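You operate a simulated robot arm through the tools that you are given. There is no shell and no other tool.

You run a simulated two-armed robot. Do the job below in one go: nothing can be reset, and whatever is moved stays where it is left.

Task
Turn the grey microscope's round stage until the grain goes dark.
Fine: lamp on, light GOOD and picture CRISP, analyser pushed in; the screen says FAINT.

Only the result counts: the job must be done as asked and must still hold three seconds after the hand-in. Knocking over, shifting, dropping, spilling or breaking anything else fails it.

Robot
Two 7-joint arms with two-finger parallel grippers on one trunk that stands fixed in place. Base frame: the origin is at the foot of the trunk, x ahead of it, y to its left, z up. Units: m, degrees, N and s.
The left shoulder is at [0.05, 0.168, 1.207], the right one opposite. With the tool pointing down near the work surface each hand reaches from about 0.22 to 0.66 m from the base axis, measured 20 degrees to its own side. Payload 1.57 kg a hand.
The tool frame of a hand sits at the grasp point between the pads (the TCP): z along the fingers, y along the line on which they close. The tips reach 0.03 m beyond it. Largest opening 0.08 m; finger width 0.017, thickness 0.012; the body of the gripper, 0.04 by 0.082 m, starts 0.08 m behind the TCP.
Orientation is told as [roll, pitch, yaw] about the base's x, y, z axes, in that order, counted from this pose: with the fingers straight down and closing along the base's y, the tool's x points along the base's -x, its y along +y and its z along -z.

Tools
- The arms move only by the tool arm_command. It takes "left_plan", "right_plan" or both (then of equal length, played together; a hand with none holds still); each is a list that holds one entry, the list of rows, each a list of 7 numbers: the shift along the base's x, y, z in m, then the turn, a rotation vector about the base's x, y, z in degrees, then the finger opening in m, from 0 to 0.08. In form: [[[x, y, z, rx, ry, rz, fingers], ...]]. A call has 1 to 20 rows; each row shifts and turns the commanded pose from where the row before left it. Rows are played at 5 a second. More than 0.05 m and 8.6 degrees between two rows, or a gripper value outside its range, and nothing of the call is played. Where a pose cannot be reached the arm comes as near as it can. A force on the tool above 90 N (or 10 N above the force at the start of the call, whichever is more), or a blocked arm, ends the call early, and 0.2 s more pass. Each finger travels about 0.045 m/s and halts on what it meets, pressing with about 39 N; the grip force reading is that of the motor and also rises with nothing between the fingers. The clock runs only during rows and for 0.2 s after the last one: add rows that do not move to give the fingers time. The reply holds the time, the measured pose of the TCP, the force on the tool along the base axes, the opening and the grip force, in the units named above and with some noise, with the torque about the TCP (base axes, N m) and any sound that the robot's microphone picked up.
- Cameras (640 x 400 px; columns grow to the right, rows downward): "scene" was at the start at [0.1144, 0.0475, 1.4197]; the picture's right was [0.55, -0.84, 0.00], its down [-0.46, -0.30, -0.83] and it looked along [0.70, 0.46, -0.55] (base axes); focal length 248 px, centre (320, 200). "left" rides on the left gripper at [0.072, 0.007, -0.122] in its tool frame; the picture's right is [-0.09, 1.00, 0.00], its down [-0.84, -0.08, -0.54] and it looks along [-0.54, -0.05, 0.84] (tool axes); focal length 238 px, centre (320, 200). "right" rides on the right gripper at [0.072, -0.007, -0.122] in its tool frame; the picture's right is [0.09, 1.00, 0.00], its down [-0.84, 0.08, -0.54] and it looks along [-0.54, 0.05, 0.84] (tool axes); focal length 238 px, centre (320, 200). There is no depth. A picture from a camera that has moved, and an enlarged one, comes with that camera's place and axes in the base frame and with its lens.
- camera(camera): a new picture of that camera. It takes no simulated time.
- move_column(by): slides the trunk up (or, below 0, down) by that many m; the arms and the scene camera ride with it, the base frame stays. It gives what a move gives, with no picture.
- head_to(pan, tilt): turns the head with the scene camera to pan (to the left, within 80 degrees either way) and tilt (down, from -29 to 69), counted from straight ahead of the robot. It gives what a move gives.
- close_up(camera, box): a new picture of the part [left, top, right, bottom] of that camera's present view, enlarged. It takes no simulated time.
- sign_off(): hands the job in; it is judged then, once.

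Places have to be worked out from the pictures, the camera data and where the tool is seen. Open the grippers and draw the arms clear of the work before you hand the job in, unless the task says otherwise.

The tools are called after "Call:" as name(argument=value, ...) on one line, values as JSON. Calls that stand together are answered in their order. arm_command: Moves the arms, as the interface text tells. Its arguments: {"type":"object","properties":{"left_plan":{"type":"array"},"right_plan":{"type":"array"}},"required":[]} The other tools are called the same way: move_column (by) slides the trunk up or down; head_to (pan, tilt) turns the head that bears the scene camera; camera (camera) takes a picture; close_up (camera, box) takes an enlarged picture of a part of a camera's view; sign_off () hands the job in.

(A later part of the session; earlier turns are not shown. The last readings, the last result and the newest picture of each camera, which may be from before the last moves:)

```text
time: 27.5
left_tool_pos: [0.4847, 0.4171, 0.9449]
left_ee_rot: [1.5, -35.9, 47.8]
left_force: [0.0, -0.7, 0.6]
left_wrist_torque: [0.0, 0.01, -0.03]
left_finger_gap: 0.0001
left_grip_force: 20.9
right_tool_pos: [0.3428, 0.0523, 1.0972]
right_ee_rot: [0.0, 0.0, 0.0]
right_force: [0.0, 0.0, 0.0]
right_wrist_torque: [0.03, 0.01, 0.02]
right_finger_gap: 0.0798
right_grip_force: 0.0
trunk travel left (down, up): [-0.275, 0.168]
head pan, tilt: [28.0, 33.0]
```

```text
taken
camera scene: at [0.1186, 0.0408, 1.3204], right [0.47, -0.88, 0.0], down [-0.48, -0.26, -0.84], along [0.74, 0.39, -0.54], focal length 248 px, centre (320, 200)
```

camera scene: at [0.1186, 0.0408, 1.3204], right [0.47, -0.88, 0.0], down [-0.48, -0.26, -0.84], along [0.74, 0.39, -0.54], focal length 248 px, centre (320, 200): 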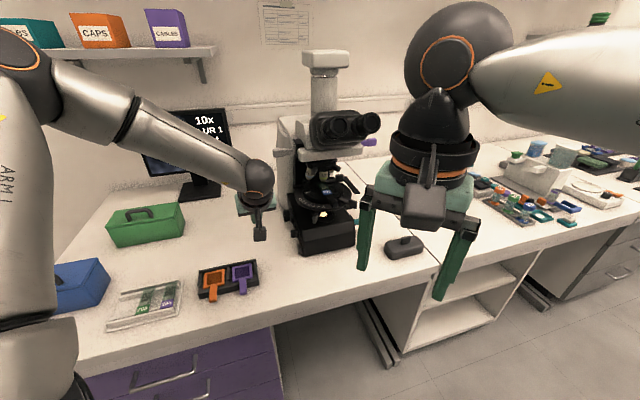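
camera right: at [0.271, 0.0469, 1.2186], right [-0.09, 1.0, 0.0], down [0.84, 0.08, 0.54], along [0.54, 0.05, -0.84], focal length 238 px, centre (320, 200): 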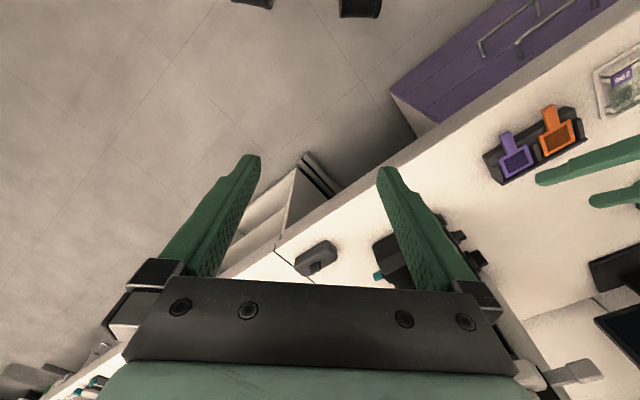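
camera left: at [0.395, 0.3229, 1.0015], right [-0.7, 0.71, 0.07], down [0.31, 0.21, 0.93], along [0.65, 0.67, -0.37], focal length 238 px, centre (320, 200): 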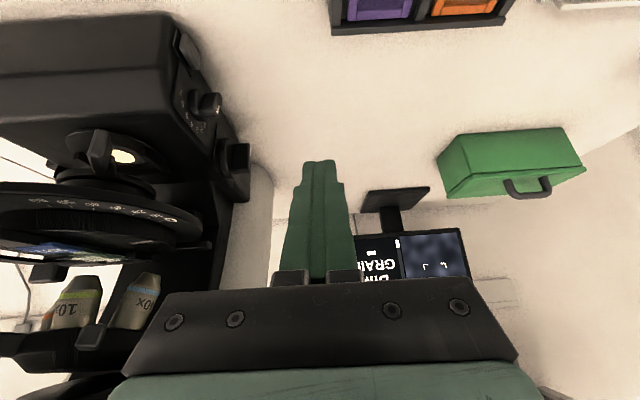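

This orientation works well: the wrist camera sees the lit field lens, the knobs and even the screen. I zoom on the knobs.

Call:
close_up(camera="left", box=[150, 10, 270, 210])

Call:
close_up(camera="left", box=[170, 70, 240, 150])

Call:
close_up(camera="left", box=[345, 220, 485, 290])

```text
2.00 times, centred on (210, 110) of left
camera zoom: at [0.395, 0.3229, 1.0015], right [-0.7, 0.71, 0.07], down [0.31, 0.21, 0.93], along [0.65, 0.67, -0.37], focal length 477 px, centre (540, 380)
```

zoom: 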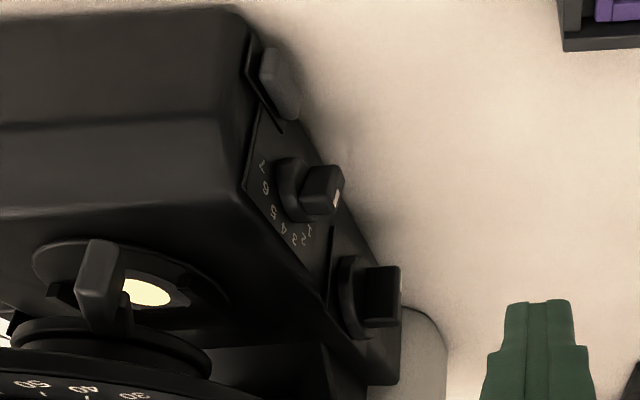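

```text
5.00 times, centred on (205, 110) of left
camera zoom: at [0.395, 0.3229, 1.0015], right [-0.7, 0.71, 0.07], down [0.31, 0.21, 0.93], along [0.65, 0.67, -0.37], focal length 1192 px, centre (895, 650)
```

zoom: 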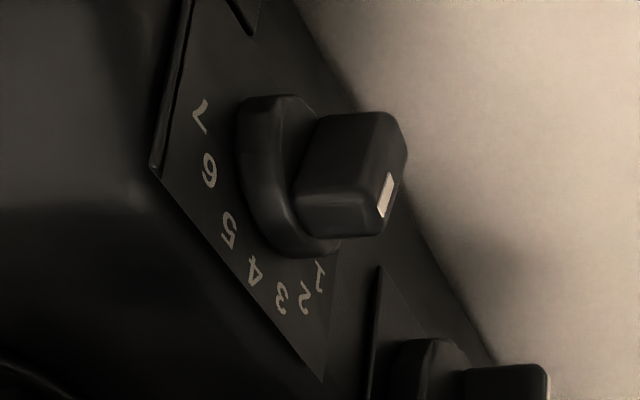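

```text
4.57 times, centred on (415, 255) of left
camera zoom: at [0.395, 0.3229, 1.0015], right [-0.7, 0.71, 0.07], down [0.31, 0.21, 0.93], along [0.65, 0.67, -0.37], focal length 1090 px, centre (-114, -51)
```

zoom: 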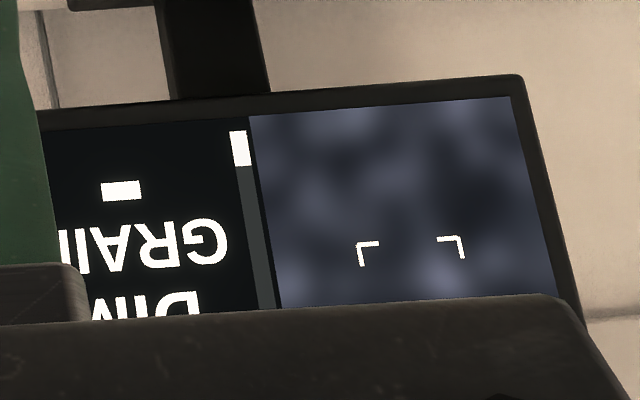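

The light knob's bar stands nearly upright (pointer about 4) with its end face near (0.581, 0.388, 0.829). To raise the light I'll push its lower end rearward from the front. I pitch the hand to about 55° and bring it to the front of the side face.

Call:
arm_command(left_plan=[[[0.01, -0.02, -0.015, 4.7, -4.24, 0, 0.0], [0.01, -0.02, -0.015, 4.7, -4.24, 0, 0.0], [0.01, -0.02, -0.015, 4.7, -4.24, 0, 0.0], [0, 0, 0, 0, 0, 0, 0.0]]])

Call:
camera(camera="left")

Call:
camera(camera="scene")

```text
time: 28.5
left_tool_pos: [0.5157, 0.355, 0.9009]
left_ee_rot: [1.5, -55.0, 47.7]
left_force: [-0.4, 1.2, 0.2]
left_wrist_torque: [-0.02, 0.0, 0.01]
left_finger_gap: 0.0
left_grip_force: 21.7
right_tool_pos: [0.3434, 0.0522, 1.0973]
right_ee_rot: [0.0, 0.1, 0.0]
right_force: [0.7, 0.2, 0.5]
right_wrist_torque: [-0.02, -0.03, 0.01]
right_finger_gap: 0.0801
right_grip_force: 0.0
trunk travel left (down, up): [-0.275, 0.168]
head pan, tilt: [28.0, 33.0]
```

```text
taken
camera left: at [0.4178, 0.2523, 0.9126], right [-0.72, 0.69, 0.09], down [0.09, -0.03, 1.0], along [0.69, 0.72, -0.04], focal length 238 px, centre (320, 200)
```

left: 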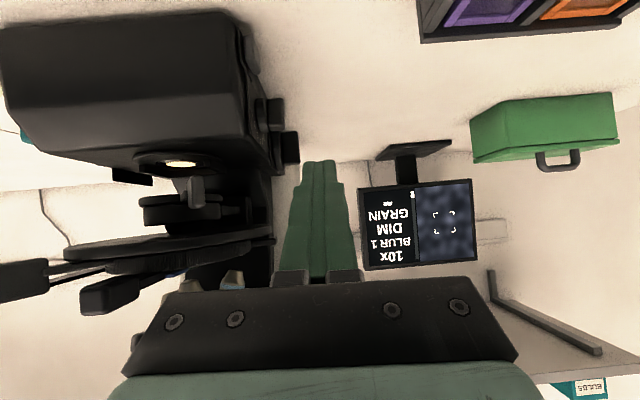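

```text
taken
camera scene: at [0.1186, 0.0407, 1.3204], right [0.47, -0.88, 0.0], down [-0.48, -0.26, -0.84], along [0.74, 0.39, -0.54], focal length 248 px, centre (320, 200)
```

scene: 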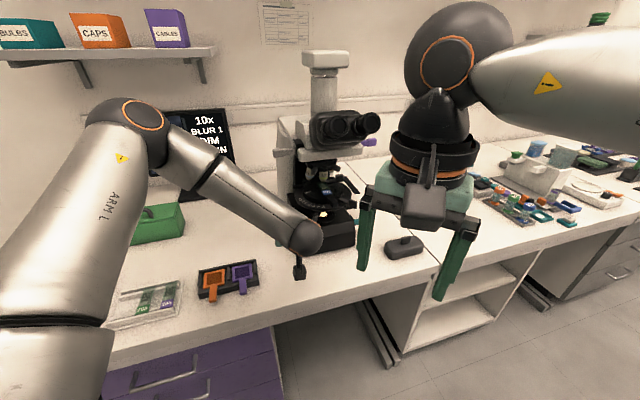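

The left camera now looks straight along the side with the screen in view. I zoom on the knobs to refine their sideways and height positions.

Call:
close_up(camera="left", box=[230, 60, 330, 180])

Call:
close_up(camera="left", box=[355, 175, 485, 275])

```text
3.33 times, centred on (280, 120) of left
camera zoom: at [0.4178, 0.2523, 0.9126], right [-0.72, 0.69, 0.09], down [0.09, -0.03, 1.0], along [0.69, 0.72, -0.04], focal length 794 px, centre (453, 467)
```

zoom: 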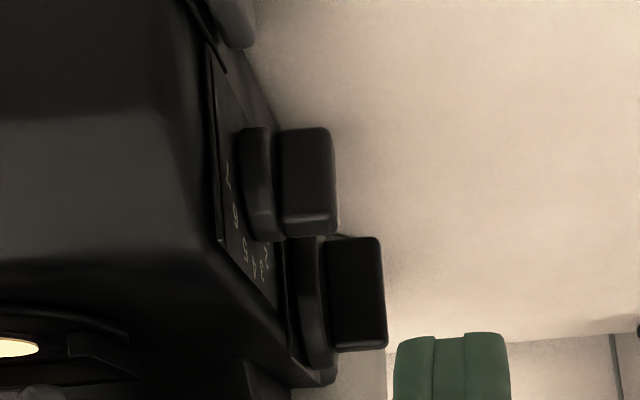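

```text
4.00 times, centred on (420, 225) of left
camera zoom: at [0.4178, 0.2523, 0.9126], right [-0.72, 0.69, 0.09], down [0.09, -0.03, 1.0], along [0.69, 0.72, -0.04], focal length 953 px, centre (-80, 100)
```

zoom: 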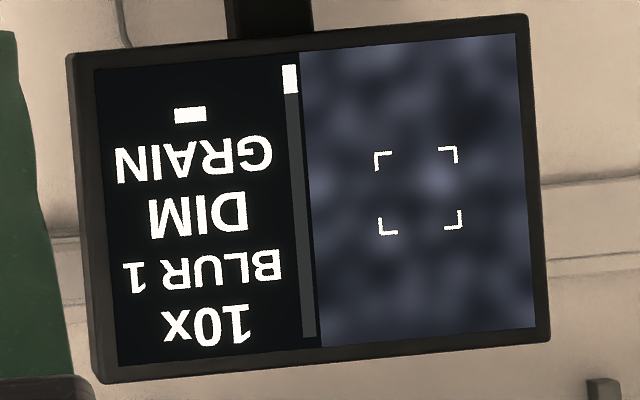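

From this view the light knob bar spans z≈0.810–0.839 with its outer end 3 cm inward of my finger line. I lower the tip to the bar's lower end height, shifting inward, staying ~3.5 cm in front of it.

Call:
arm_command(left_plan=[[[0.003, -0.005, -0.0245, 0, 0, 0, 0.0], [0.005, -0.008, -0.0245, 0, 0, 0, 0.0], [0.008, -0.012, -0.0245, 0, 0, 0, 0.0], [0, 0, 0, 0, 0, 0, 0.0]]])

Call:
camera(camera="left")

Call:
close_up(camera="right", box=[400, 190, 520, 280])

Call:
close_up(camera="left", box=[250, 100, 370, 220])

```text
time: 29.5
left_tool_pos: [0.5143, 0.3554, 0.8633]
left_ee_rot: [1.5, -54.9, 47.5]
left_force: [-0.7, 0.6, -0.3]
left_wrist_torque: [-0.01, -0.01, -0.01]
left_finger_gap: 0.0001
left_grip_force: 20.9
left hand out of reach, approached as far as the arm can: row 2, 3
right_tool_pos: [0.3438, 0.0525, 1.0975]
right_ee_rot: [-0.1, 0.1, 0.0]
right_force: [-0.3, 0.1, -0.1]
right_wrist_torque: [0.01, 0.04, 0.02]
right_finger_gap: 0.0799
right_grip_force: 0.1
trunk travel left (down, up): [-0.275, 0.168]
head pan, tilt: [28.0, 33.0]
```

```text
taken
camera left: at [0.4165, 0.2524, 0.8754], right [-0.71, 0.69, 0.09], down [0.1, -0.03, 0.99], along [0.69, 0.72, -0.04], focal length 238 px, centre (320, 200)
```

left: 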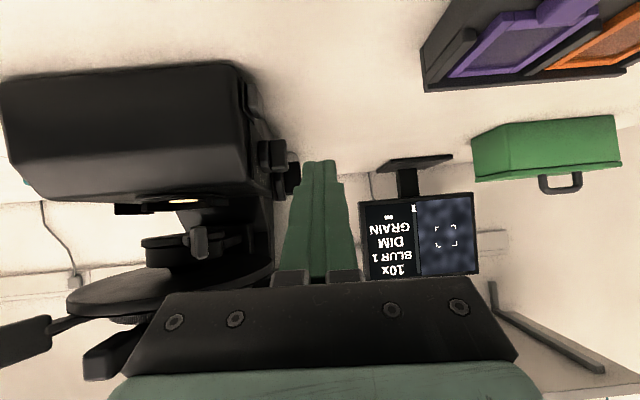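

```text
4.44 times, centred on (460, 235) of right
camera zoom: at [0.2711, 0.047, 1.2185], right [-0.09, 1.0, 0.0], down [0.84, 0.08, 0.54], along [0.54, 0.05, -0.84], focal length 1059 px, centre (-302, 44)
```

zoom: 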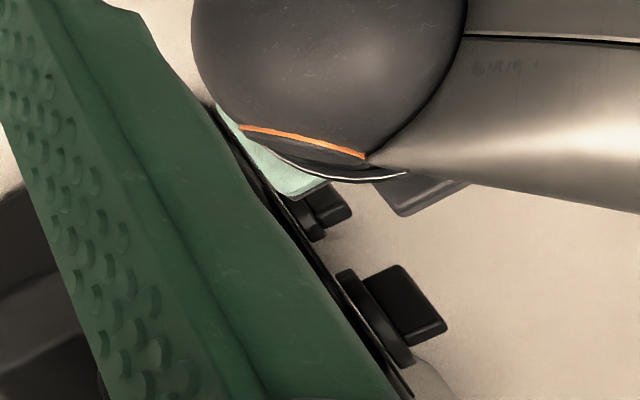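

```text
3.33 times, centred on (310, 160) of left
camera zoom: at [0.4165, 0.2524, 0.8754], right [-0.71, 0.69, 0.09], down [0.1, -0.03, 0.99], along [0.69, 0.72, -0.04], focal length 794 px, centre (353, 333)
```

zoom: 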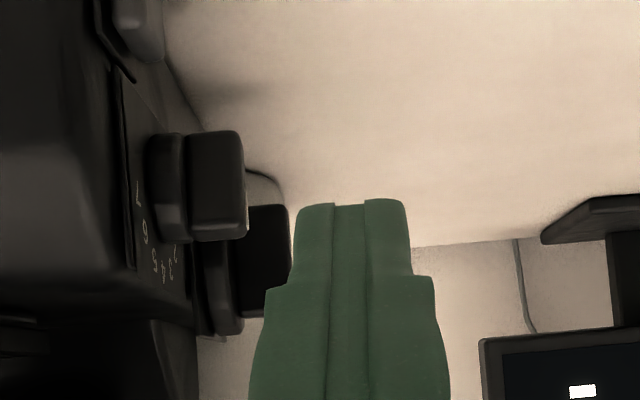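

The arm reached a limit going lower. I raise the hand 5 cm and lower the trunk 8 cm, which gives the arm a roomier posture for the same hand height.

Call:
arm_command(left_plan=[[[0, 0, 0.025, 0, 0, 0, 0.0], [0, 0, 0.025, 0, 0, 0, 0.0], [0, 0, 0, 0, 0, 0, 0.0]]])

Call:
move_column(by=-0.08)

Call:
camera(camera="left")

Call:
camera(camera="scene")

```text
time: 30.3
left_tool_pos: [0.5132, 0.3571, 0.9128]
left_ee_rot: [1.6, -54.9, 47.5]
left_force: [0.4, -0.1, -0.2]
left_wrist_torque: [0.02, 0.0, 0.01]
left_finger_gap: 0.0
left_grip_force: 21.1
right_tool_pos: [0.3447, 0.0522, 1.0974]
right_ee_rot: [0.0, 0.0, 0.0]
right_force: [-1.0, -0.7, -0.7]
right_wrist_torque: [-0.01, 0.01, -0.03]
right_finger_gap: 0.0797
right_grip_force: 0.0
trunk travel left (down, up): [-0.275, 0.168]
head pan, tilt: [28.0, 33.0]
```

```text
time: 31.5
left_tool_pos: [0.5145, 0.3563, 0.8338]
left_ee_rot: [1.5, -54.9, 47.7]
left_force: [0.5, 0.1, 0.3]
left_wrist_torque: [-0.01, -0.01, 0.0]
left_finger_gap: 0.0
left_grip_force: 21.0
right_tool_pos: [0.3446, 0.0525, 1.0167]
right_ee_rot: [0.1, 0.0, -0.1]
right_force: [-0.2, 0.4, -0.5]
right_wrist_torque: [0.02, 0.02, -0.02]
right_finger_gap: 0.0801
right_grip_force: 0.0
trunk travel left (down, up): [-0.195, 0.248]
head pan, tilt: [28.0, 33.0]
```

```text
taken
camera left: at [0.4165, 0.2534, 0.845], right [-0.72, 0.69, 0.09], down [0.1, -0.03, 0.99], along [0.69, 0.72, -0.04], focal length 238 px, centre (320, 200)
```

left: 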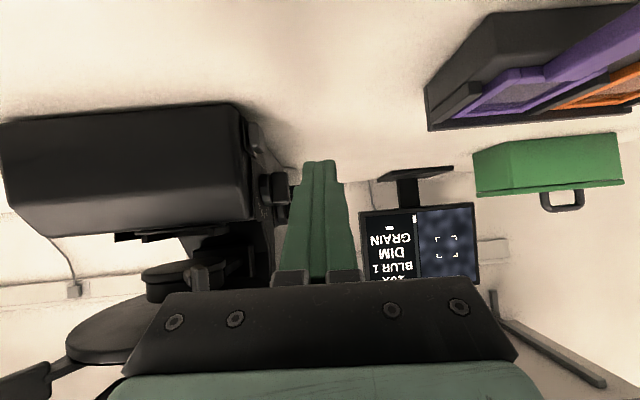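

```text
taken
camera scene: at [0.1184, 0.0408, 1.2404], right [0.47, -0.88, 0.0], down [-0.48, -0.26, -0.84], along [0.74, 0.39, -0.54], focal length 248 px, centre (320, 200)
```

scene: 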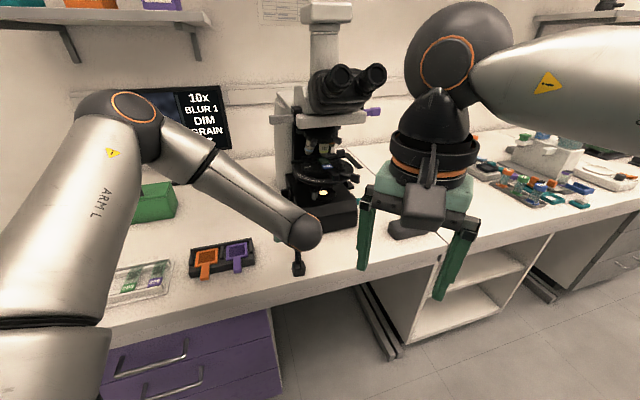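

Good. Now I take a close look at the tip against the light knob before shifting inward.

Call:
close_up(camera="left", box=[230, 100, 350, 220])

Call:
arm_command(left_plan=[[[0.0105, -0.01, -0.003, 0, 0, 0, 0.0], [0.0105, -0.01, -0.003, 0, 0, 0, 0.0], [0, 0, 0, 0, 0, 0, 0.0]]])

Call:
close_up(camera="left", box=[250, 100, 370, 220])

```text
3.33 times, centred on (290, 160) of left
camera zoom: at [0.4165, 0.2534, 0.845], right [-0.72, 0.69, 0.09], down [0.1, -0.03, 0.99], along [0.69, 0.72, -0.04], focal length 794 px, centre (420, 333)
```

zoom: 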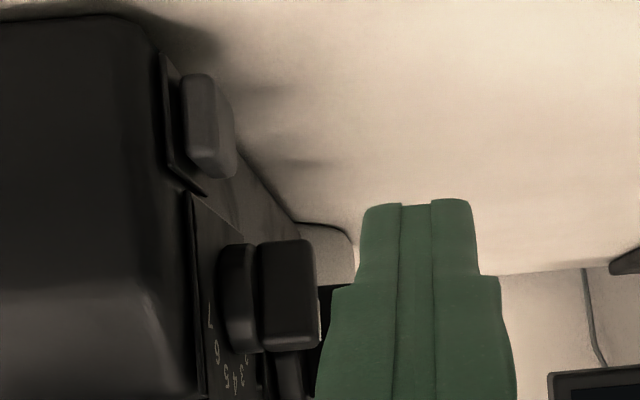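

```text
time: 32.3
left_tool_pos: [0.5343, 0.3373, 0.8274]
left_ee_rot: [1.6, -54.9, 47.6]
left_force: [0.0, -0.2, 0.4]
left_wrist_torque: [0.0, -0.02, 0.02]
left_finger_gap: 0.0
left_grip_force: 21.7
right_tool_pos: [0.343, 0.0521, 1.0175]
right_ee_rot: [0.0, -0.1, 0.1]
right_force: [-0.1, 0.0, -0.9]
right_wrist_torque: [0.0, 0.0, 0.03]
right_finger_gap: 0.0797
right_grip_force: 0.1
trunk travel left (down, up): [-0.195, 0.248]
head pan, tilt: [28.0, 33.0]
```

```text
3.33 times, centred on (310, 160) of left
camera zoom: at [0.4368, 0.234, 0.8393], right [-0.71, 0.69, 0.09], down [0.1, -0.03, 0.99], along [0.69, 0.72, -0.04], focal length 794 px, centre (353, 333)
```

zoom: 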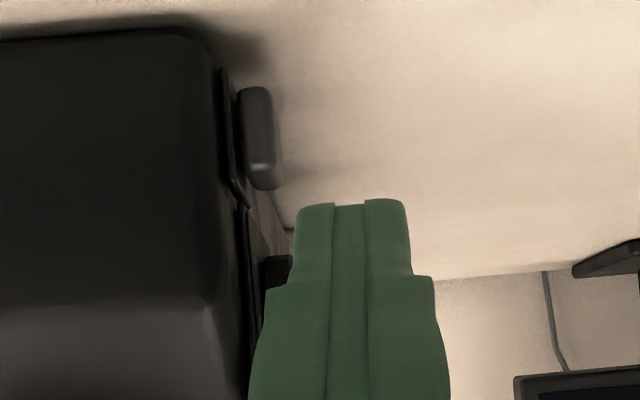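

The tip is lined up with the lower end of the bar, about 3.5 cm in front of it. I move rearward along (0.69, 0.72) 3 cm, then by small steps watching force and screen.

Call:
arm_command(left_plan=[[[0.0069, 0.0072, 0, 0, 0, 0, 0.0], [0.0069, 0.0072, 0, 0, 0, 0, 0.0], [0.0069, 0.0072, 0, 0, 0, 0, 0.0], [0, 0, 0, 0, 0, 0, 0.0]]])

Call:
camera(camera="left")

Call:
camera(camera="right")

```text
time: 33.3
left_tool_pos: [0.5551, 0.3592, 0.8277]
left_ee_rot: [1.6, -55.0, 47.6]
left_force: [0.2, -0.3, 1.1]
left_wrist_torque: [-0.02, 0.0, -0.02]
left_finger_gap: 0.0
left_grip_force: 21.2
right_tool_pos: [0.3434, 0.0533, 1.0171]
right_ee_rot: [0.1, 0.1, 0.0]
right_force: [0.5, -0.3, -0.2]
right_wrist_torque: [-0.01, 0.02, -0.04]
right_finger_gap: 0.0801
right_grip_force: 0.0
trunk travel left (down, up): [-0.195, 0.248]
head pan, tilt: [28.0, 33.0]
```

```text
taken
camera left: at [0.4578, 0.2557, 0.839], right [-0.71, 0.69, 0.09], down [0.1, -0.03, 0.99], along [0.69, 0.72, -0.04], focal length 238 px, centre (320, 200)
```

left: 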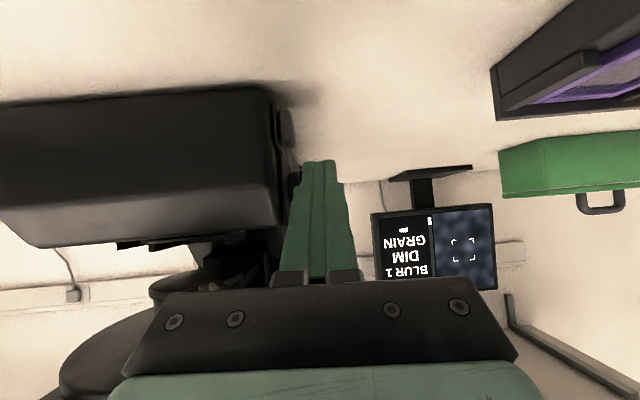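

```text
taken
camera right: at [0.2711, 0.047, 1.1385], right [-0.09, 1.0, 0.0], down [0.84, 0.08, 0.54], along [0.54, 0.05, -0.84], focal length 238 px, centre (320, 200)
```

right: 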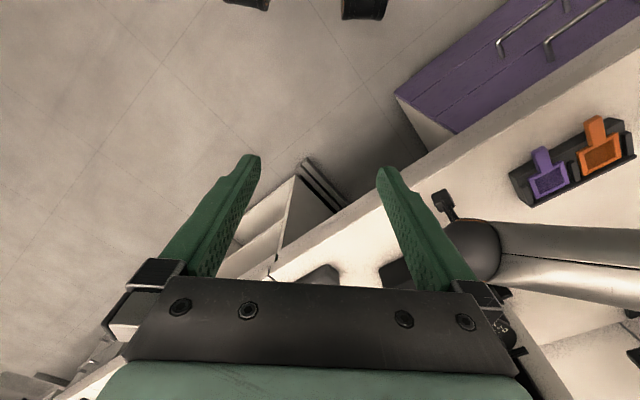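

No contact yet and the screen stays in view. I continue in small steps.

Call:
arm_command(left_plan=[[[0.0041, 0.0043, 0, 0, 0, 0, 0.0], [0.0028, 0.0029, 0, 0, 0, 0, 0.0], [0.0014, 0.0014, 0, 0, 0, 0, 0.0], [0, 0, 0, 0, 0, 0, 0.0]]])

Call:
close_up(camera="left", box=[360, 190, 510, 290])

Call:
close_up(camera="left", box=[250, 80, 370, 200])

```text
time: 34.3
left_tool_pos: [0.5638, 0.3685, 0.8267]
left_ee_rot: [1.7, -54.8, 47.6]
left_force: [-2.7, -2.2, -3.8]
left_wrist_torque: [-0.14, 0.05, -0.01]
left_finger_gap: 0.0
left_grip_force: 21.4
right_tool_pos: [0.3445, 0.0534, 1.0155]
right_ee_rot: [0.0, 0.0, -0.1]
right_force: [-0.1, -0.6, -0.4]
right_wrist_torque: [-0.04, 0.05, -0.01]
right_finger_gap: 0.0798
right_grip_force: 0.1
trunk travel left (down, up): [-0.195, 0.248]
head pan, tilt: [28.0, 33.0]
```

```text
4.00 times, centred on (435, 240) of left
camera zoom: at [0.4668, 0.2642, 0.838], right [-0.71, 0.69, 0.09], down [0.1, -0.03, 0.99], along [0.69, 0.72, -0.04], focal length 953 px, centre (-140, 40)
```

zoom: 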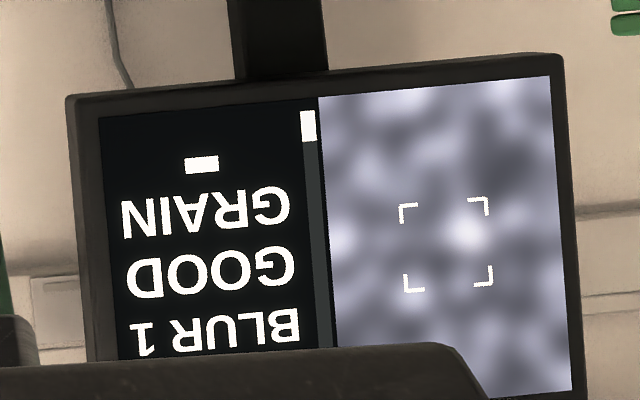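

```text
3.33 times, centred on (310, 140) of left
camera zoom: at [0.4668, 0.2642, 0.838], right [-0.71, 0.69, 0.09], down [0.1, -0.03, 0.99], along [0.69, 0.72, -0.04], focal length 794 px, centre (353, 400)
```

zoom: 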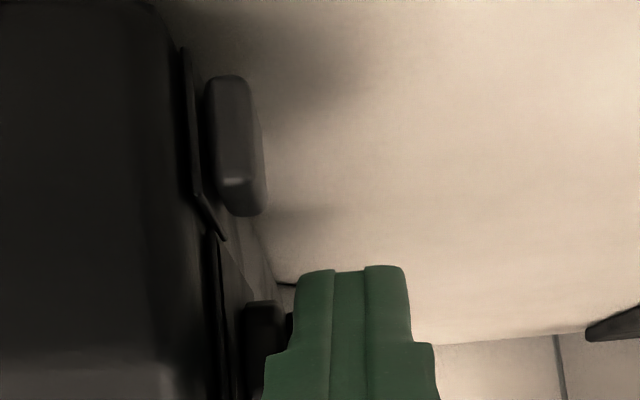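

The screen now reads GOOD. I back off along -a and check that it holds; next comes focus.

Call:
arm_command(left_plan=[[[-0.0069, -0.0072, 0, 0, 0, 0, 0.0], [-0.0138, -0.0144, 0.005, 0, 0, 0, 0.0], [-0.014, -0.01, 0.02, 0, 0, 0, 0.0], [0, 0, 0, 0, 0, 0, 0.0]]])

Call:
camera(camera="left")

Call:
close_up(camera="left", box=[355, 185, 485, 285])

Call:
close_up(camera="left", box=[240, 90, 320, 190])

```text
time: 35.3
left_tool_pos: [0.5287, 0.3366, 0.8529]
left_ee_rot: [1.6, -54.9, 47.7]
left_force: [0.0, 1.0, 0.1]
left_wrist_torque: [0.0, -0.02, 0.0]
left_finger_gap: 0.0001
left_grip_force: 21.4
right_tool_pos: [0.3442, 0.0521, 1.017]
right_ee_rot: [-0.1, 0.1, 0.0]
right_force: [0.4, -0.2, -0.6]
right_wrist_torque: [0.0, -0.03, 0.02]
right_finger_gap: 0.0803
right_grip_force: 0.0
trunk travel left (down, up): [-0.195, 0.248]
head pan, tilt: [28.0, 33.0]
```

```text
taken
camera left: at [0.4315, 0.233, 0.8654], right [-0.72, 0.69, 0.09], down [0.09, -0.03, 0.99], along [0.69, 0.72, -0.04], focal length 238 px, centre (320, 200)
```

left: 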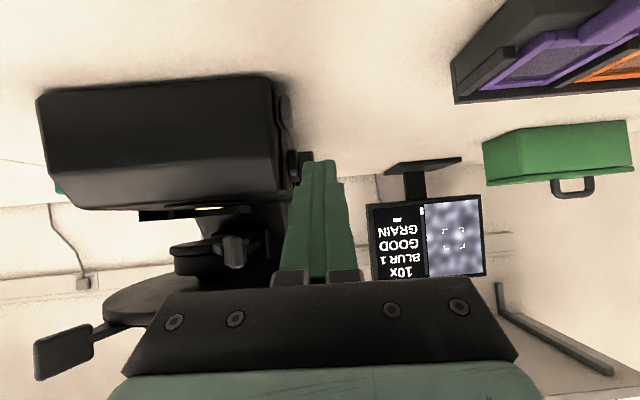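

```text
4.00 times, centred on (420, 235) of left
camera zoom: at [0.4315, 0.233, 0.8654], right [-0.72, 0.69, 0.09], down [0.09, -0.03, 0.99], along [0.69, 0.72, -0.04], focal length 953 px, centre (-80, 60)
```

zoom: 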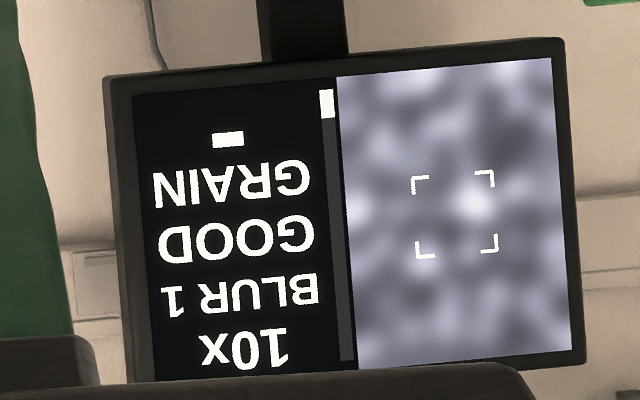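

```text
4.00 times, centred on (280, 140) of left
camera zoom: at [0.4315, 0.233, 0.8654], right [-0.72, 0.69, 0.09], down [0.09, -0.03, 0.99], along [0.69, 0.72, -0.04], focal length 953 px, centre (480, 440)
```

zoom: 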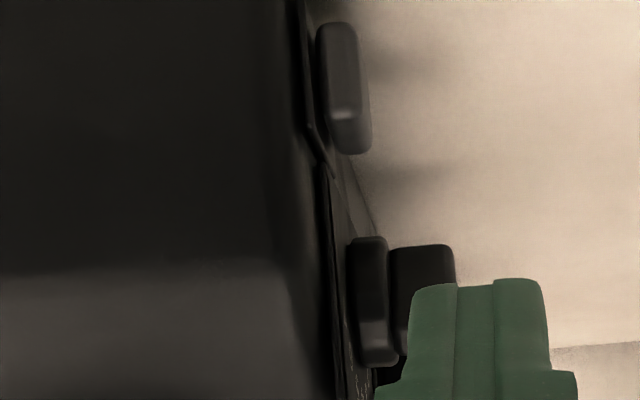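

GOOD holds. Now the focus knob: its bar spans z≈0.811–0.853, front face about 12 cm ahead of my tip. I lift over the light knob, move rearward 10 cm and check.

Call:
arm_command(left_plan=[[[0, 0, 0.03, 0, 0, 0, 0.0], [0.0172, 0.018, 0.003, 0, 0, 0, 0.0], [0.0172, 0.018, 0, 0, 0, 0, 0.0], [0.0172, 0.018, 0, 0, 0, 0, 0.0], [0.0172, 0.018, 0, 0, 0, 0, 0.0], [0, 0, 0, 0, 0, 0, 0.0]]])

Call:
camera(camera="left")

Call:
camera(camera="right")

Call:
camera(camera="scene")

```text
time: 36.7
left_tool_pos: [0.5966, 0.4076, 0.8844]
left_ee_rot: [1.7, -55.0, 47.6]
left_force: [-0.1, 0.4, -0.9]
left_wrist_torque: [-0.02, 0.0, 0.0]
left_finger_gap: 0.0
left_grip_force: 22.3
right_tool_pos: [0.3437, 0.0523, 1.0168]
right_ee_rot: [0.0, 0.0, 0.0]
right_force: [0.2, -0.3, 0.3]
right_wrist_torque: [0.03, 0.01, 0.02]
right_finger_gap: 0.08
right_grip_force: 0.1
trunk travel left (down, up): [-0.195, 0.248]
head pan, tilt: [28.0, 33.0]
```

```text
taken
camera left: at [0.5, 0.3041, 0.8967], right [-0.71, 0.69, 0.09], down [0.1, -0.03, 0.99], along [0.69, 0.72, -0.04], focal length 238 px, centre (320, 200)
```

left: 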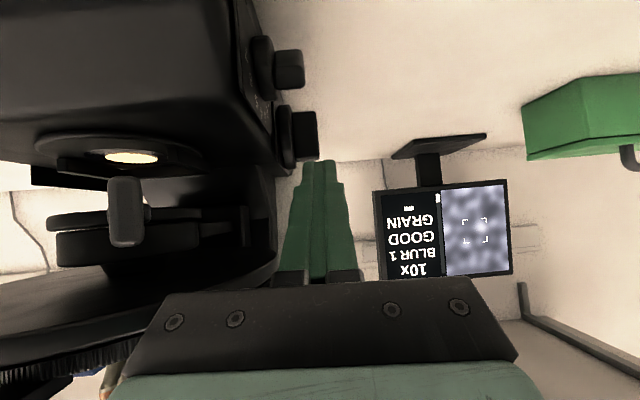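

```text
taken
camera right: at [0.2711, 0.047, 1.1385], right [-0.09, 1.0, 0.0], down [0.84, 0.08, 0.54], along [0.54, 0.05, -0.84], focal length 238 px, centre (320, 200)
```

right: 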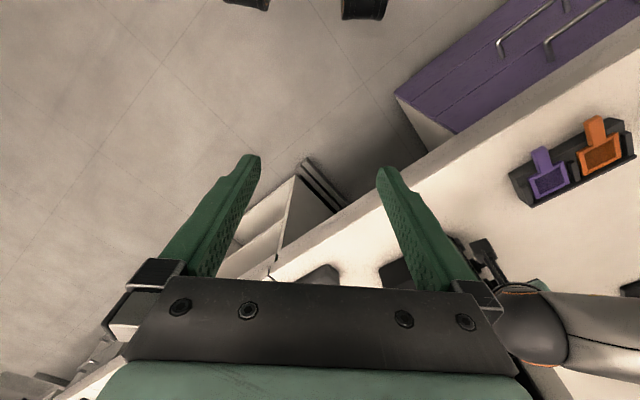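

```text
taken
camera scene: at [0.1186, 0.0409, 1.2404], right [0.47, -0.88, 0.0], down [-0.48, -0.26, -0.84], along [0.74, 0.39, -0.54], focal length 248 px, centre (320, 200)
```

scene: 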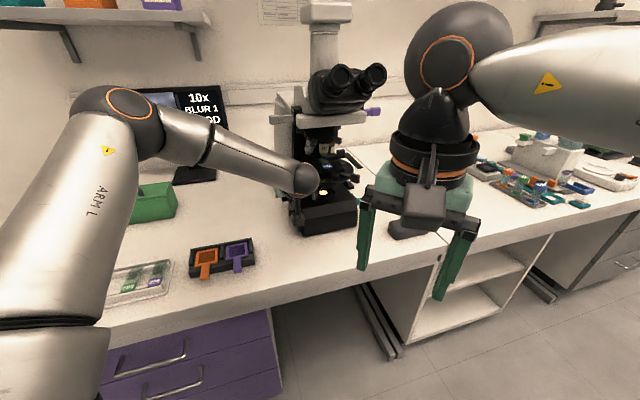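

The gripper body may come close to the round stage's rim here. I check the clearance with zooms before going on.

Call:
close_up(camera="scene", box=[270, 130, 370, 240])

Call:
close_up(camera="left", box=[0, 220, 240, 400])

Call:
close_up(camera="left", box=[230, 20, 340, 180])

```text
3.64 times, centred on (320, 185) of scene
camera zoom: at [0.1186, 0.0409, 1.2404], right [0.47, -0.88, 0.0], down [-0.48, -0.26, -0.84], along [0.74, 0.39, -0.54], focal length 902 px, centre (320, 254)
```

zoom: 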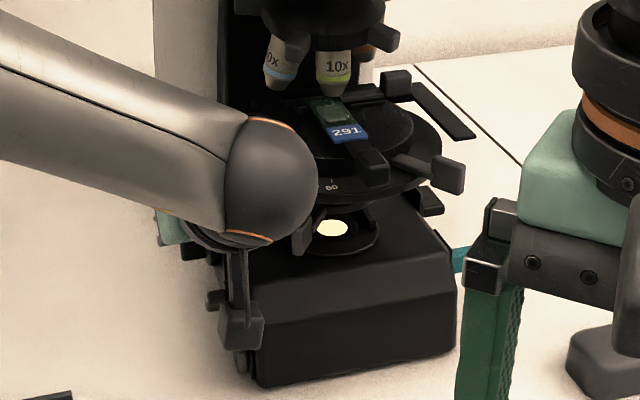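

```text
2.22 times, centred on (120, 310) of left
camera zoom: at [0.5, 0.3041, 0.8967], right [-0.71, 0.69, 0.09], down [0.1, -0.03, 0.99], along [0.69, 0.72, -0.04], focal length 530 px, centre (764, -44)
```

zoom: 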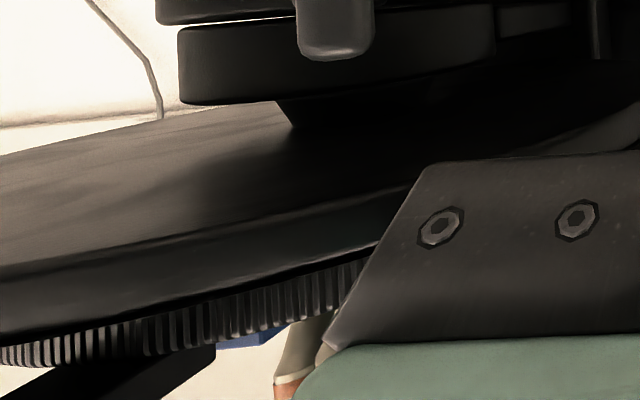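

```text
2.50 times, centred on (285, 100) of left
camera zoom: at [0.5, 0.3041, 0.8967], right [-0.71, 0.69, 0.09], down [0.1, -0.03, 0.99], along [0.69, 0.72, -0.04], focal length 596 px, centre (408, 450)
```

zoom: 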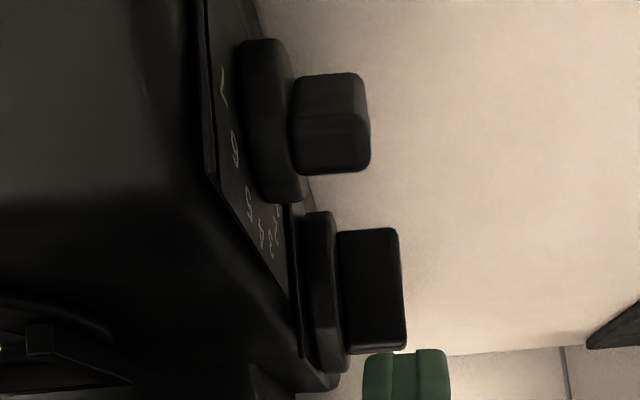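

The stage rim is only about a centimetre from the palm. To gain room I shift the hand outward 3.7 cm and open the gripper, so the inner finger alone becomes the pusher.

Call:
arm_command(left_plan=[[[-0.0132, 0.0128, 0, 0, 0, 0, 0.0], [-0.0132, 0.0128, 0, 0, 0, 0, 0.0], [0, 0, 0, 0, 0, 0, 0.02], [0, 0, 0, 0, 0, 0, 0.04], [0, 0, 0, 0, 0, 0, 0.06], [0, 0, 0, 0, 0, 0, 0.08], [0, 0, 0, 0, 0, 0, 0.08], [0, 0, 0, 0, 0, 0, 0.08]]])

Call:
camera(camera="left")

Call:
close_up(camera="left", box=[190, 50, 310, 210])

```text
time: 38.5
left_tool_pos: [0.5725, 0.4326, 0.8844]
left_ee_rot: [1.6, -54.9, 47.6]
left_force: [-0.8, -0.6, 0.2]
left_wrist_torque: [-0.04, -0.02, -0.03]
left_finger_gap: 0.0798
left_grip_force: 0.0
right_tool_pos: [0.3437, 0.0521, 1.0175]
right_ee_rot: [0.0, 0.0, 0.0]
right_force: [-0.6, 0.0, 0.2]
right_wrist_torque: [0.03, -0.01, 0.03]
right_finger_gap: 0.0798
right_grip_force: 0.0
trunk travel left (down, up): [-0.195, 0.248]
head pan, tilt: [28.0, 33.0]
```

```text
taken
camera left: at [0.4749, 0.3305, 0.8961], right [-0.72, 0.69, 0.09], down [0.1, -0.03, 0.99], along [0.69, 0.72, -0.04], focal length 238 px, centre (320, 200)
```

left: 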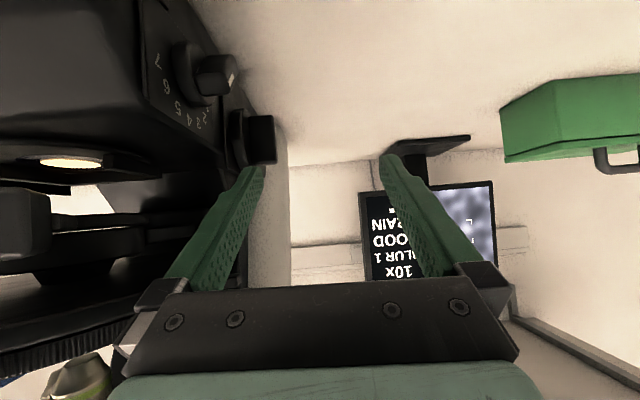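

```text
2.50 times, centred on (250, 130) of left
camera zoom: at [0.4749, 0.3305, 0.8961], right [-0.72, 0.69, 0.09], down [0.1, -0.03, 0.99], along [0.69, 0.72, -0.04], focal length 596 px, centre (495, 375)
```

zoom: 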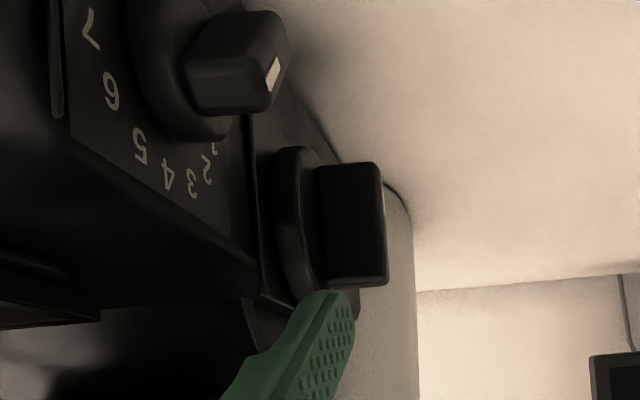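

The inner finger lines up with the focus bar and the palm is well clear of the stage. I lower 2.8 cm to the bar's upper end and advance 2 cm.

Call:
arm_command(left_plan=[[[0, 0, -0.014, 0, 0, 0, 0.08], [0, 0, -0.014, 0, 0, 0, 0.08], [0.0069, 0.0072, 0, 0, 0, 0, 0.08], [0.0055, 0.0058, 0, 0, 0, 0, 0.08], [0, 0, 0, 0, 0, 0, 0.08]]])

Call:
camera(camera="left")

Call:
camera(camera="scene")

Call:
close_up(camera="left", box=[190, 50, 310, 210])

```text
time: 39.7
left_tool_pos: [0.5843, 0.4473, 0.8567]
left_ee_rot: [1.5, -54.8, 47.5]
left_force: [0.3, -0.3, -0.5]
left_wrist_torque: [-0.06, 0.01, 0.03]
left_finger_gap: 0.0798
left_grip_force: 0.1
right_tool_pos: [0.3446, 0.052, 1.0175]
right_ee_rot: [0.0, 0.0, 0.0]
right_force: [0.4, -0.7, -0.7]
right_wrist_torque: [0.03, 0.0, 0.02]
right_finger_gap: 0.0798
right_grip_force: 0.0
trunk travel left (down, up): [-0.195, 0.248]
head pan, tilt: [28.0, 33.0]
```

```text
taken
camera left: at [0.4871, 0.3435, 0.8681], right [-0.71, 0.69, 0.09], down [0.1, -0.03, 0.99], along [0.69, 0.72, -0.04], focal length 238 px, centre (320, 200)
```

left: 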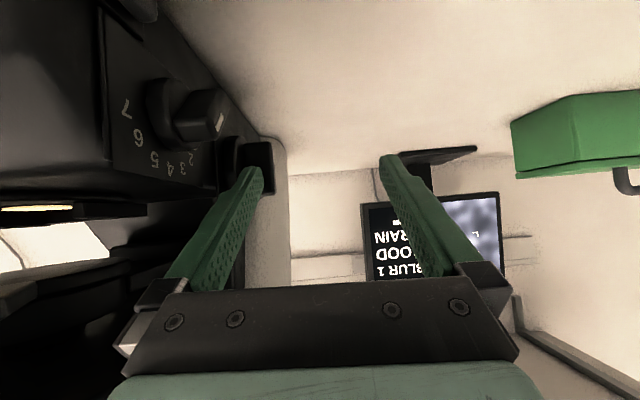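

```text
taken
camera scene: at [0.1186, 0.0408, 1.2404], right [0.47, -0.88, 0.0], down [-0.48, -0.26, -0.84], along [0.74, 0.39, -0.54], focal length 248 px, centre (320, 200)
```

scene: 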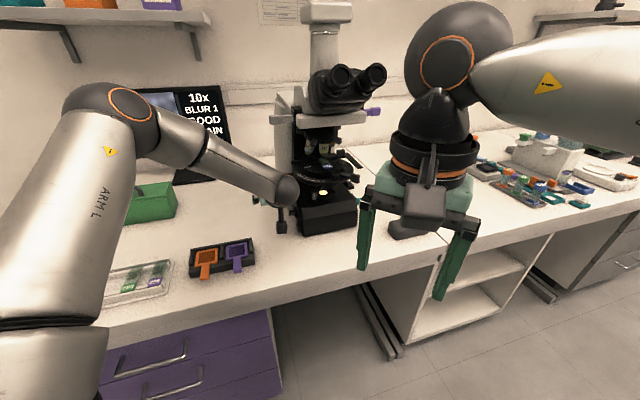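

```text
2.50 times, centred on (250, 130) of left
camera zoom: at [0.4871, 0.3435, 0.8681], right [-0.71, 0.69, 0.09], down [0.1, -0.03, 0.99], along [0.69, 0.72, -0.04], focal length 596 px, centre (495, 375)
```

zoom: 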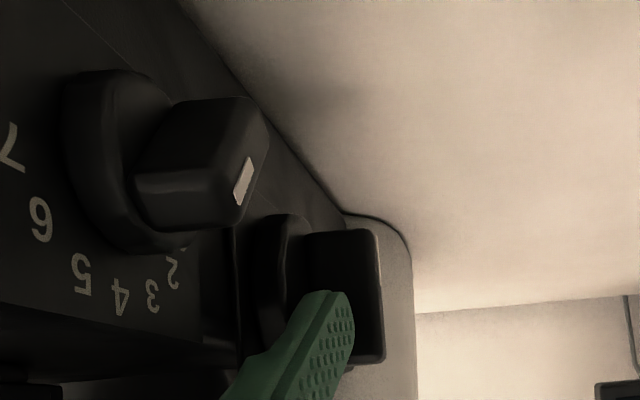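

The finger is just in front of the bar's upper end. I push rearward gently and read the screen.

Call:
arm_command(left_plan=[[[0.0028, 0.0029, 0, 0, 0, 0, 0.08], [0.0028, 0.0029, 0, 0, 0, 0, 0.08], [0, 0, 0, 0, 0, 0, 0.08]]])

Call:
close_up(camera="left", box=[350, 180, 510, 300])

Call:
close_up(camera="left", box=[190, 50, 310, 210])

Call:
close_up(camera="scene", box=[140, 80, 240, 160])

```text
time: 40.5
left_tool_pos: [0.5892, 0.4517, 0.856]
left_ee_rot: [1.5, -54.9, 47.6]
left_force: [-1.6, -2.3, 2.1]
left_wrist_torque: [-0.05, -0.07, -0.14]
left_finger_gap: 0.0797
left_grip_force: 0.0
right_tool_pos: [0.3435, 0.0525, 1.018]
right_ee_rot: [0.0, 0.0, 0.0]
right_force: [0.5, 0.1, 0.3]
right_wrist_torque: [-0.06, 0.03, 0.04]
right_finger_gap: 0.0799
right_grip_force: 0.0
trunk travel left (down, up): [-0.195, 0.248]
head pan, tilt: [28.0, 33.0]
```

```text
3.33 times, centred on (430, 240) of left
camera zoom: at [0.4925, 0.3485, 0.8683], right [-0.71, 0.69, 0.09], down [0.09, -0.03, 0.99], along [0.69, 0.72, -0.04], focal length 794 px, centre (-47, 67)
```

zoom: 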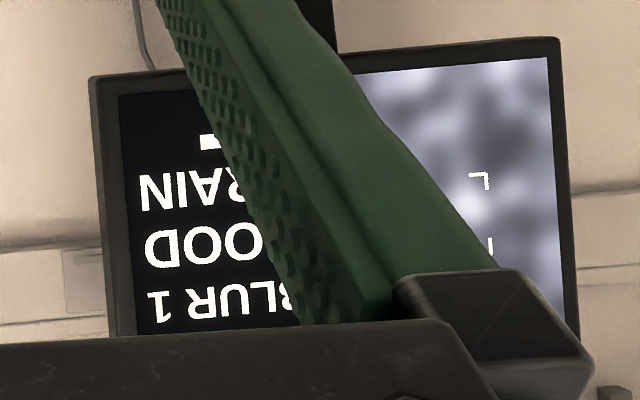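

```text
2.50 times, centred on (250, 130) of left
camera zoom: at [0.4925, 0.3485, 0.8683], right [-0.71, 0.69, 0.09], down [0.09, -0.03, 0.99], along [0.69, 0.72, -0.04], focal length 596 px, centre (495, 375)
```

zoom: 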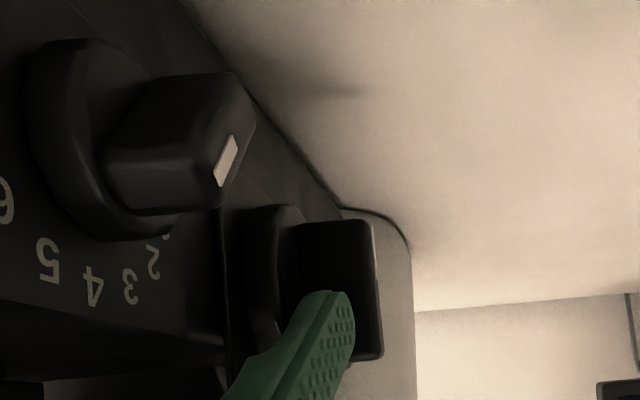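

```text
5.00 times, centred on (190, 120) of scene
camera zoom: at [0.1182, 0.0406, 1.2404], right [0.47, -0.88, 0.0], down [-0.48, -0.26, -0.84], along [0.74, 0.39, -0.54], focal length 1240 px, centre (970, 600)
```

zoom: 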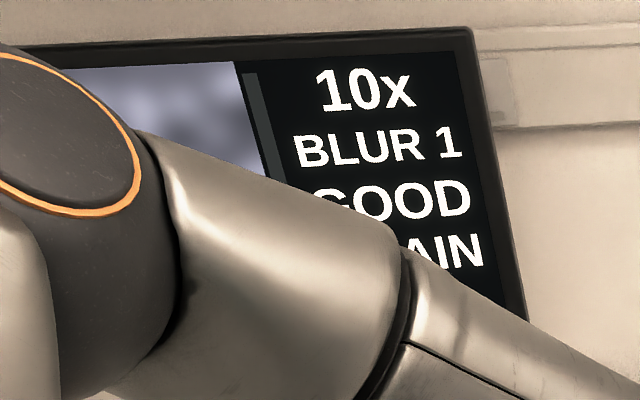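

Contact made at about 3 N, still BLUR 1. I push a few more millimetres.

Call:
arm_command(left_plan=[[[0.0021, 0.0022, 0, 0, 0, 0, 0.08], [0.0014, 0.0014, 0, 0, 0, 0, 0.08], [0, 0, 0, 0, 0, 0, 0.08]]])

Call:
close_up(camera="left", box=[350, 180, 510, 300])

Call:
close_up(camera="left", box=[190, 50, 310, 210])

```text
time: 41.3
left_tool_pos: [0.5933, 0.4539, 0.8576]
left_ee_rot: [1.5, -54.8, 47.7]
left_force: [-1.2, -0.9, 3.6]
left_wrist_torque: [-0.02, -0.16, -0.04]
left_finger_gap: 0.0792
left_grip_force: 0.0
right_tool_pos: [0.3432, 0.0536, 1.0179]
right_ee_rot: [0.0, 0.0, -0.2]
right_force: [0.0, -0.2, 0.6]
right_wrist_torque: [0.02, 0.01, -0.01]
right_finger_gap: 0.0798
right_grip_force: 0.0
trunk travel left (down, up): [-0.195, 0.248]
head pan, tilt: [28.0, 33.0]
```

```text
3.33 times, centred on (430, 240) of left
camera zoom: at [0.4958, 0.3516, 0.8688], right [-0.72, 0.69, 0.09], down [0.09, -0.03, 0.99], along [0.69, 0.72, -0.04], focal length 794 px, centre (-47, 67)
```

zoom: 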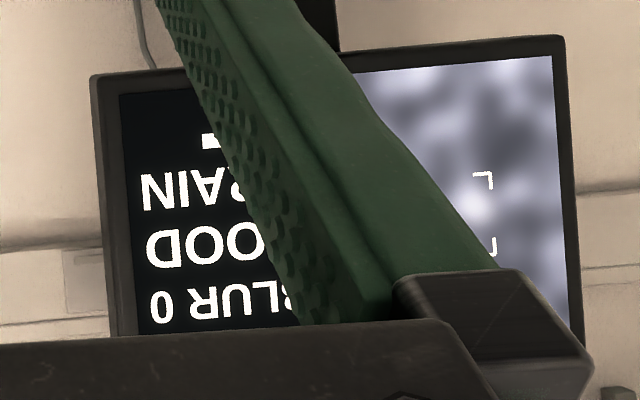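

```text
2.50 times, centred on (250, 130) of left
camera zoom: at [0.4958, 0.3516, 0.8688], right [-0.72, 0.69, 0.09], down [0.09, -0.03, 0.99], along [0.69, 0.72, -0.04], focal length 596 px, centre (495, 375)
```

zoom: 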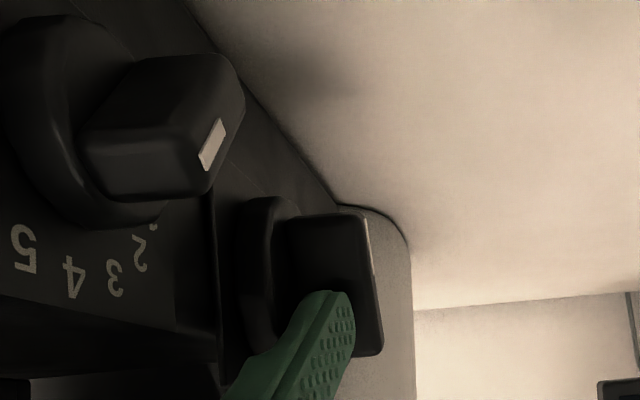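

The reading went to BLUR 0 with no sharper picture; the side gauge was near its bottom at BLUR 1, so the number looks like a sharpness meter and I likely turned the wrong way. I back off, look at the screen, and go to the bar's lower end.

Call:
arm_command(left_plan=[[[-0.0069, -0.0072, 0, 0, 0, 0, 0.08], [-0.0076, -0.0079, 0, 0, 0, 0, 0.08], [0, 0, -0.012, 0, 0, 0, 0.08], [0, 0, -0.011, 0, 0, 0, 0.08], [0, 0, 0, 0, 0, 0, 0.08]]])

Call:
camera(camera="left")

Call:
close_up(camera="left", box=[190, 70, 310, 230])

Call:
close_up(camera="scene", box=[140, 80, 240, 160])

```text
time: 42.5
left_tool_pos: [0.578, 0.4398, 0.8337]
left_ee_rot: [1.5, -55.0, 47.7]
left_force: [0.6, 0.2, 1.6]
left_wrist_torque: [0.01, 0.0, 0.0]
left_finger_gap: 0.0799
left_grip_force: 0.1
right_tool_pos: [0.3428, 0.0515, 1.0172]
right_ee_rot: [0.0, 0.0, -0.1]
right_force: [-0.5, 0.6, -0.3]
right_wrist_torque: [0.02, 0.01, 0.0]
right_finger_gap: 0.08
right_grip_force: 0.1
trunk travel left (down, up): [-0.195, 0.248]
head pan, tilt: [28.0, 33.0]
```

```text
taken
camera left: at [0.4813, 0.3372, 0.8459], right [-0.72, 0.69, 0.09], down [0.09, -0.03, 0.99], along [0.69, 0.72, -0.04], focal length 238 px, centre (320, 200)
```

left: 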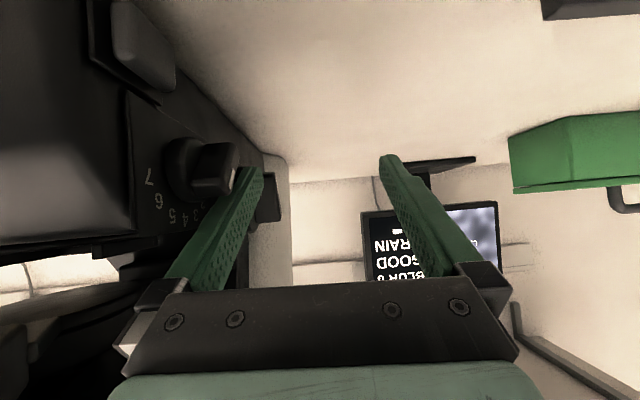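

```text
2.50 times, centred on (250, 150) of left
camera zoom: at [0.4813, 0.3372, 0.8459], right [-0.72, 0.69, 0.09], down [0.09, -0.03, 0.99], along [0.69, 0.72, -0.04], focal length 596 px, centre (495, 325)
```

zoom: 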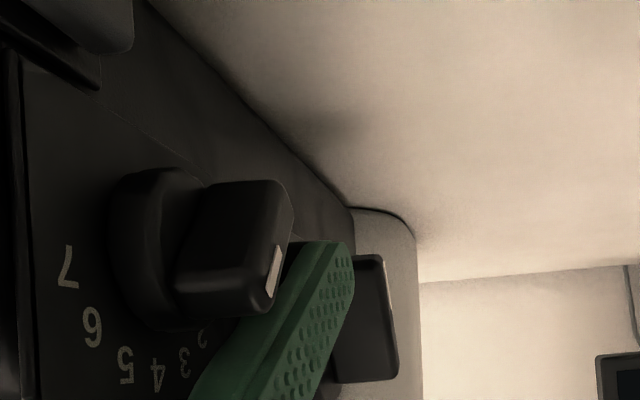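

```text
5.00 times, centred on (190, 120) of scene
camera zoom: at [0.1186, 0.0408, 1.2404], right [0.47, -0.88, 0.0], down [-0.48, -0.26, -0.84], along [0.74, 0.39, -0.54], focal length 1240 px, centre (970, 600)
```

zoom: 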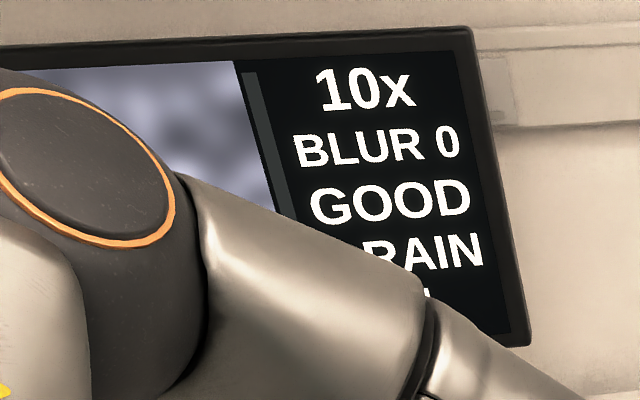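

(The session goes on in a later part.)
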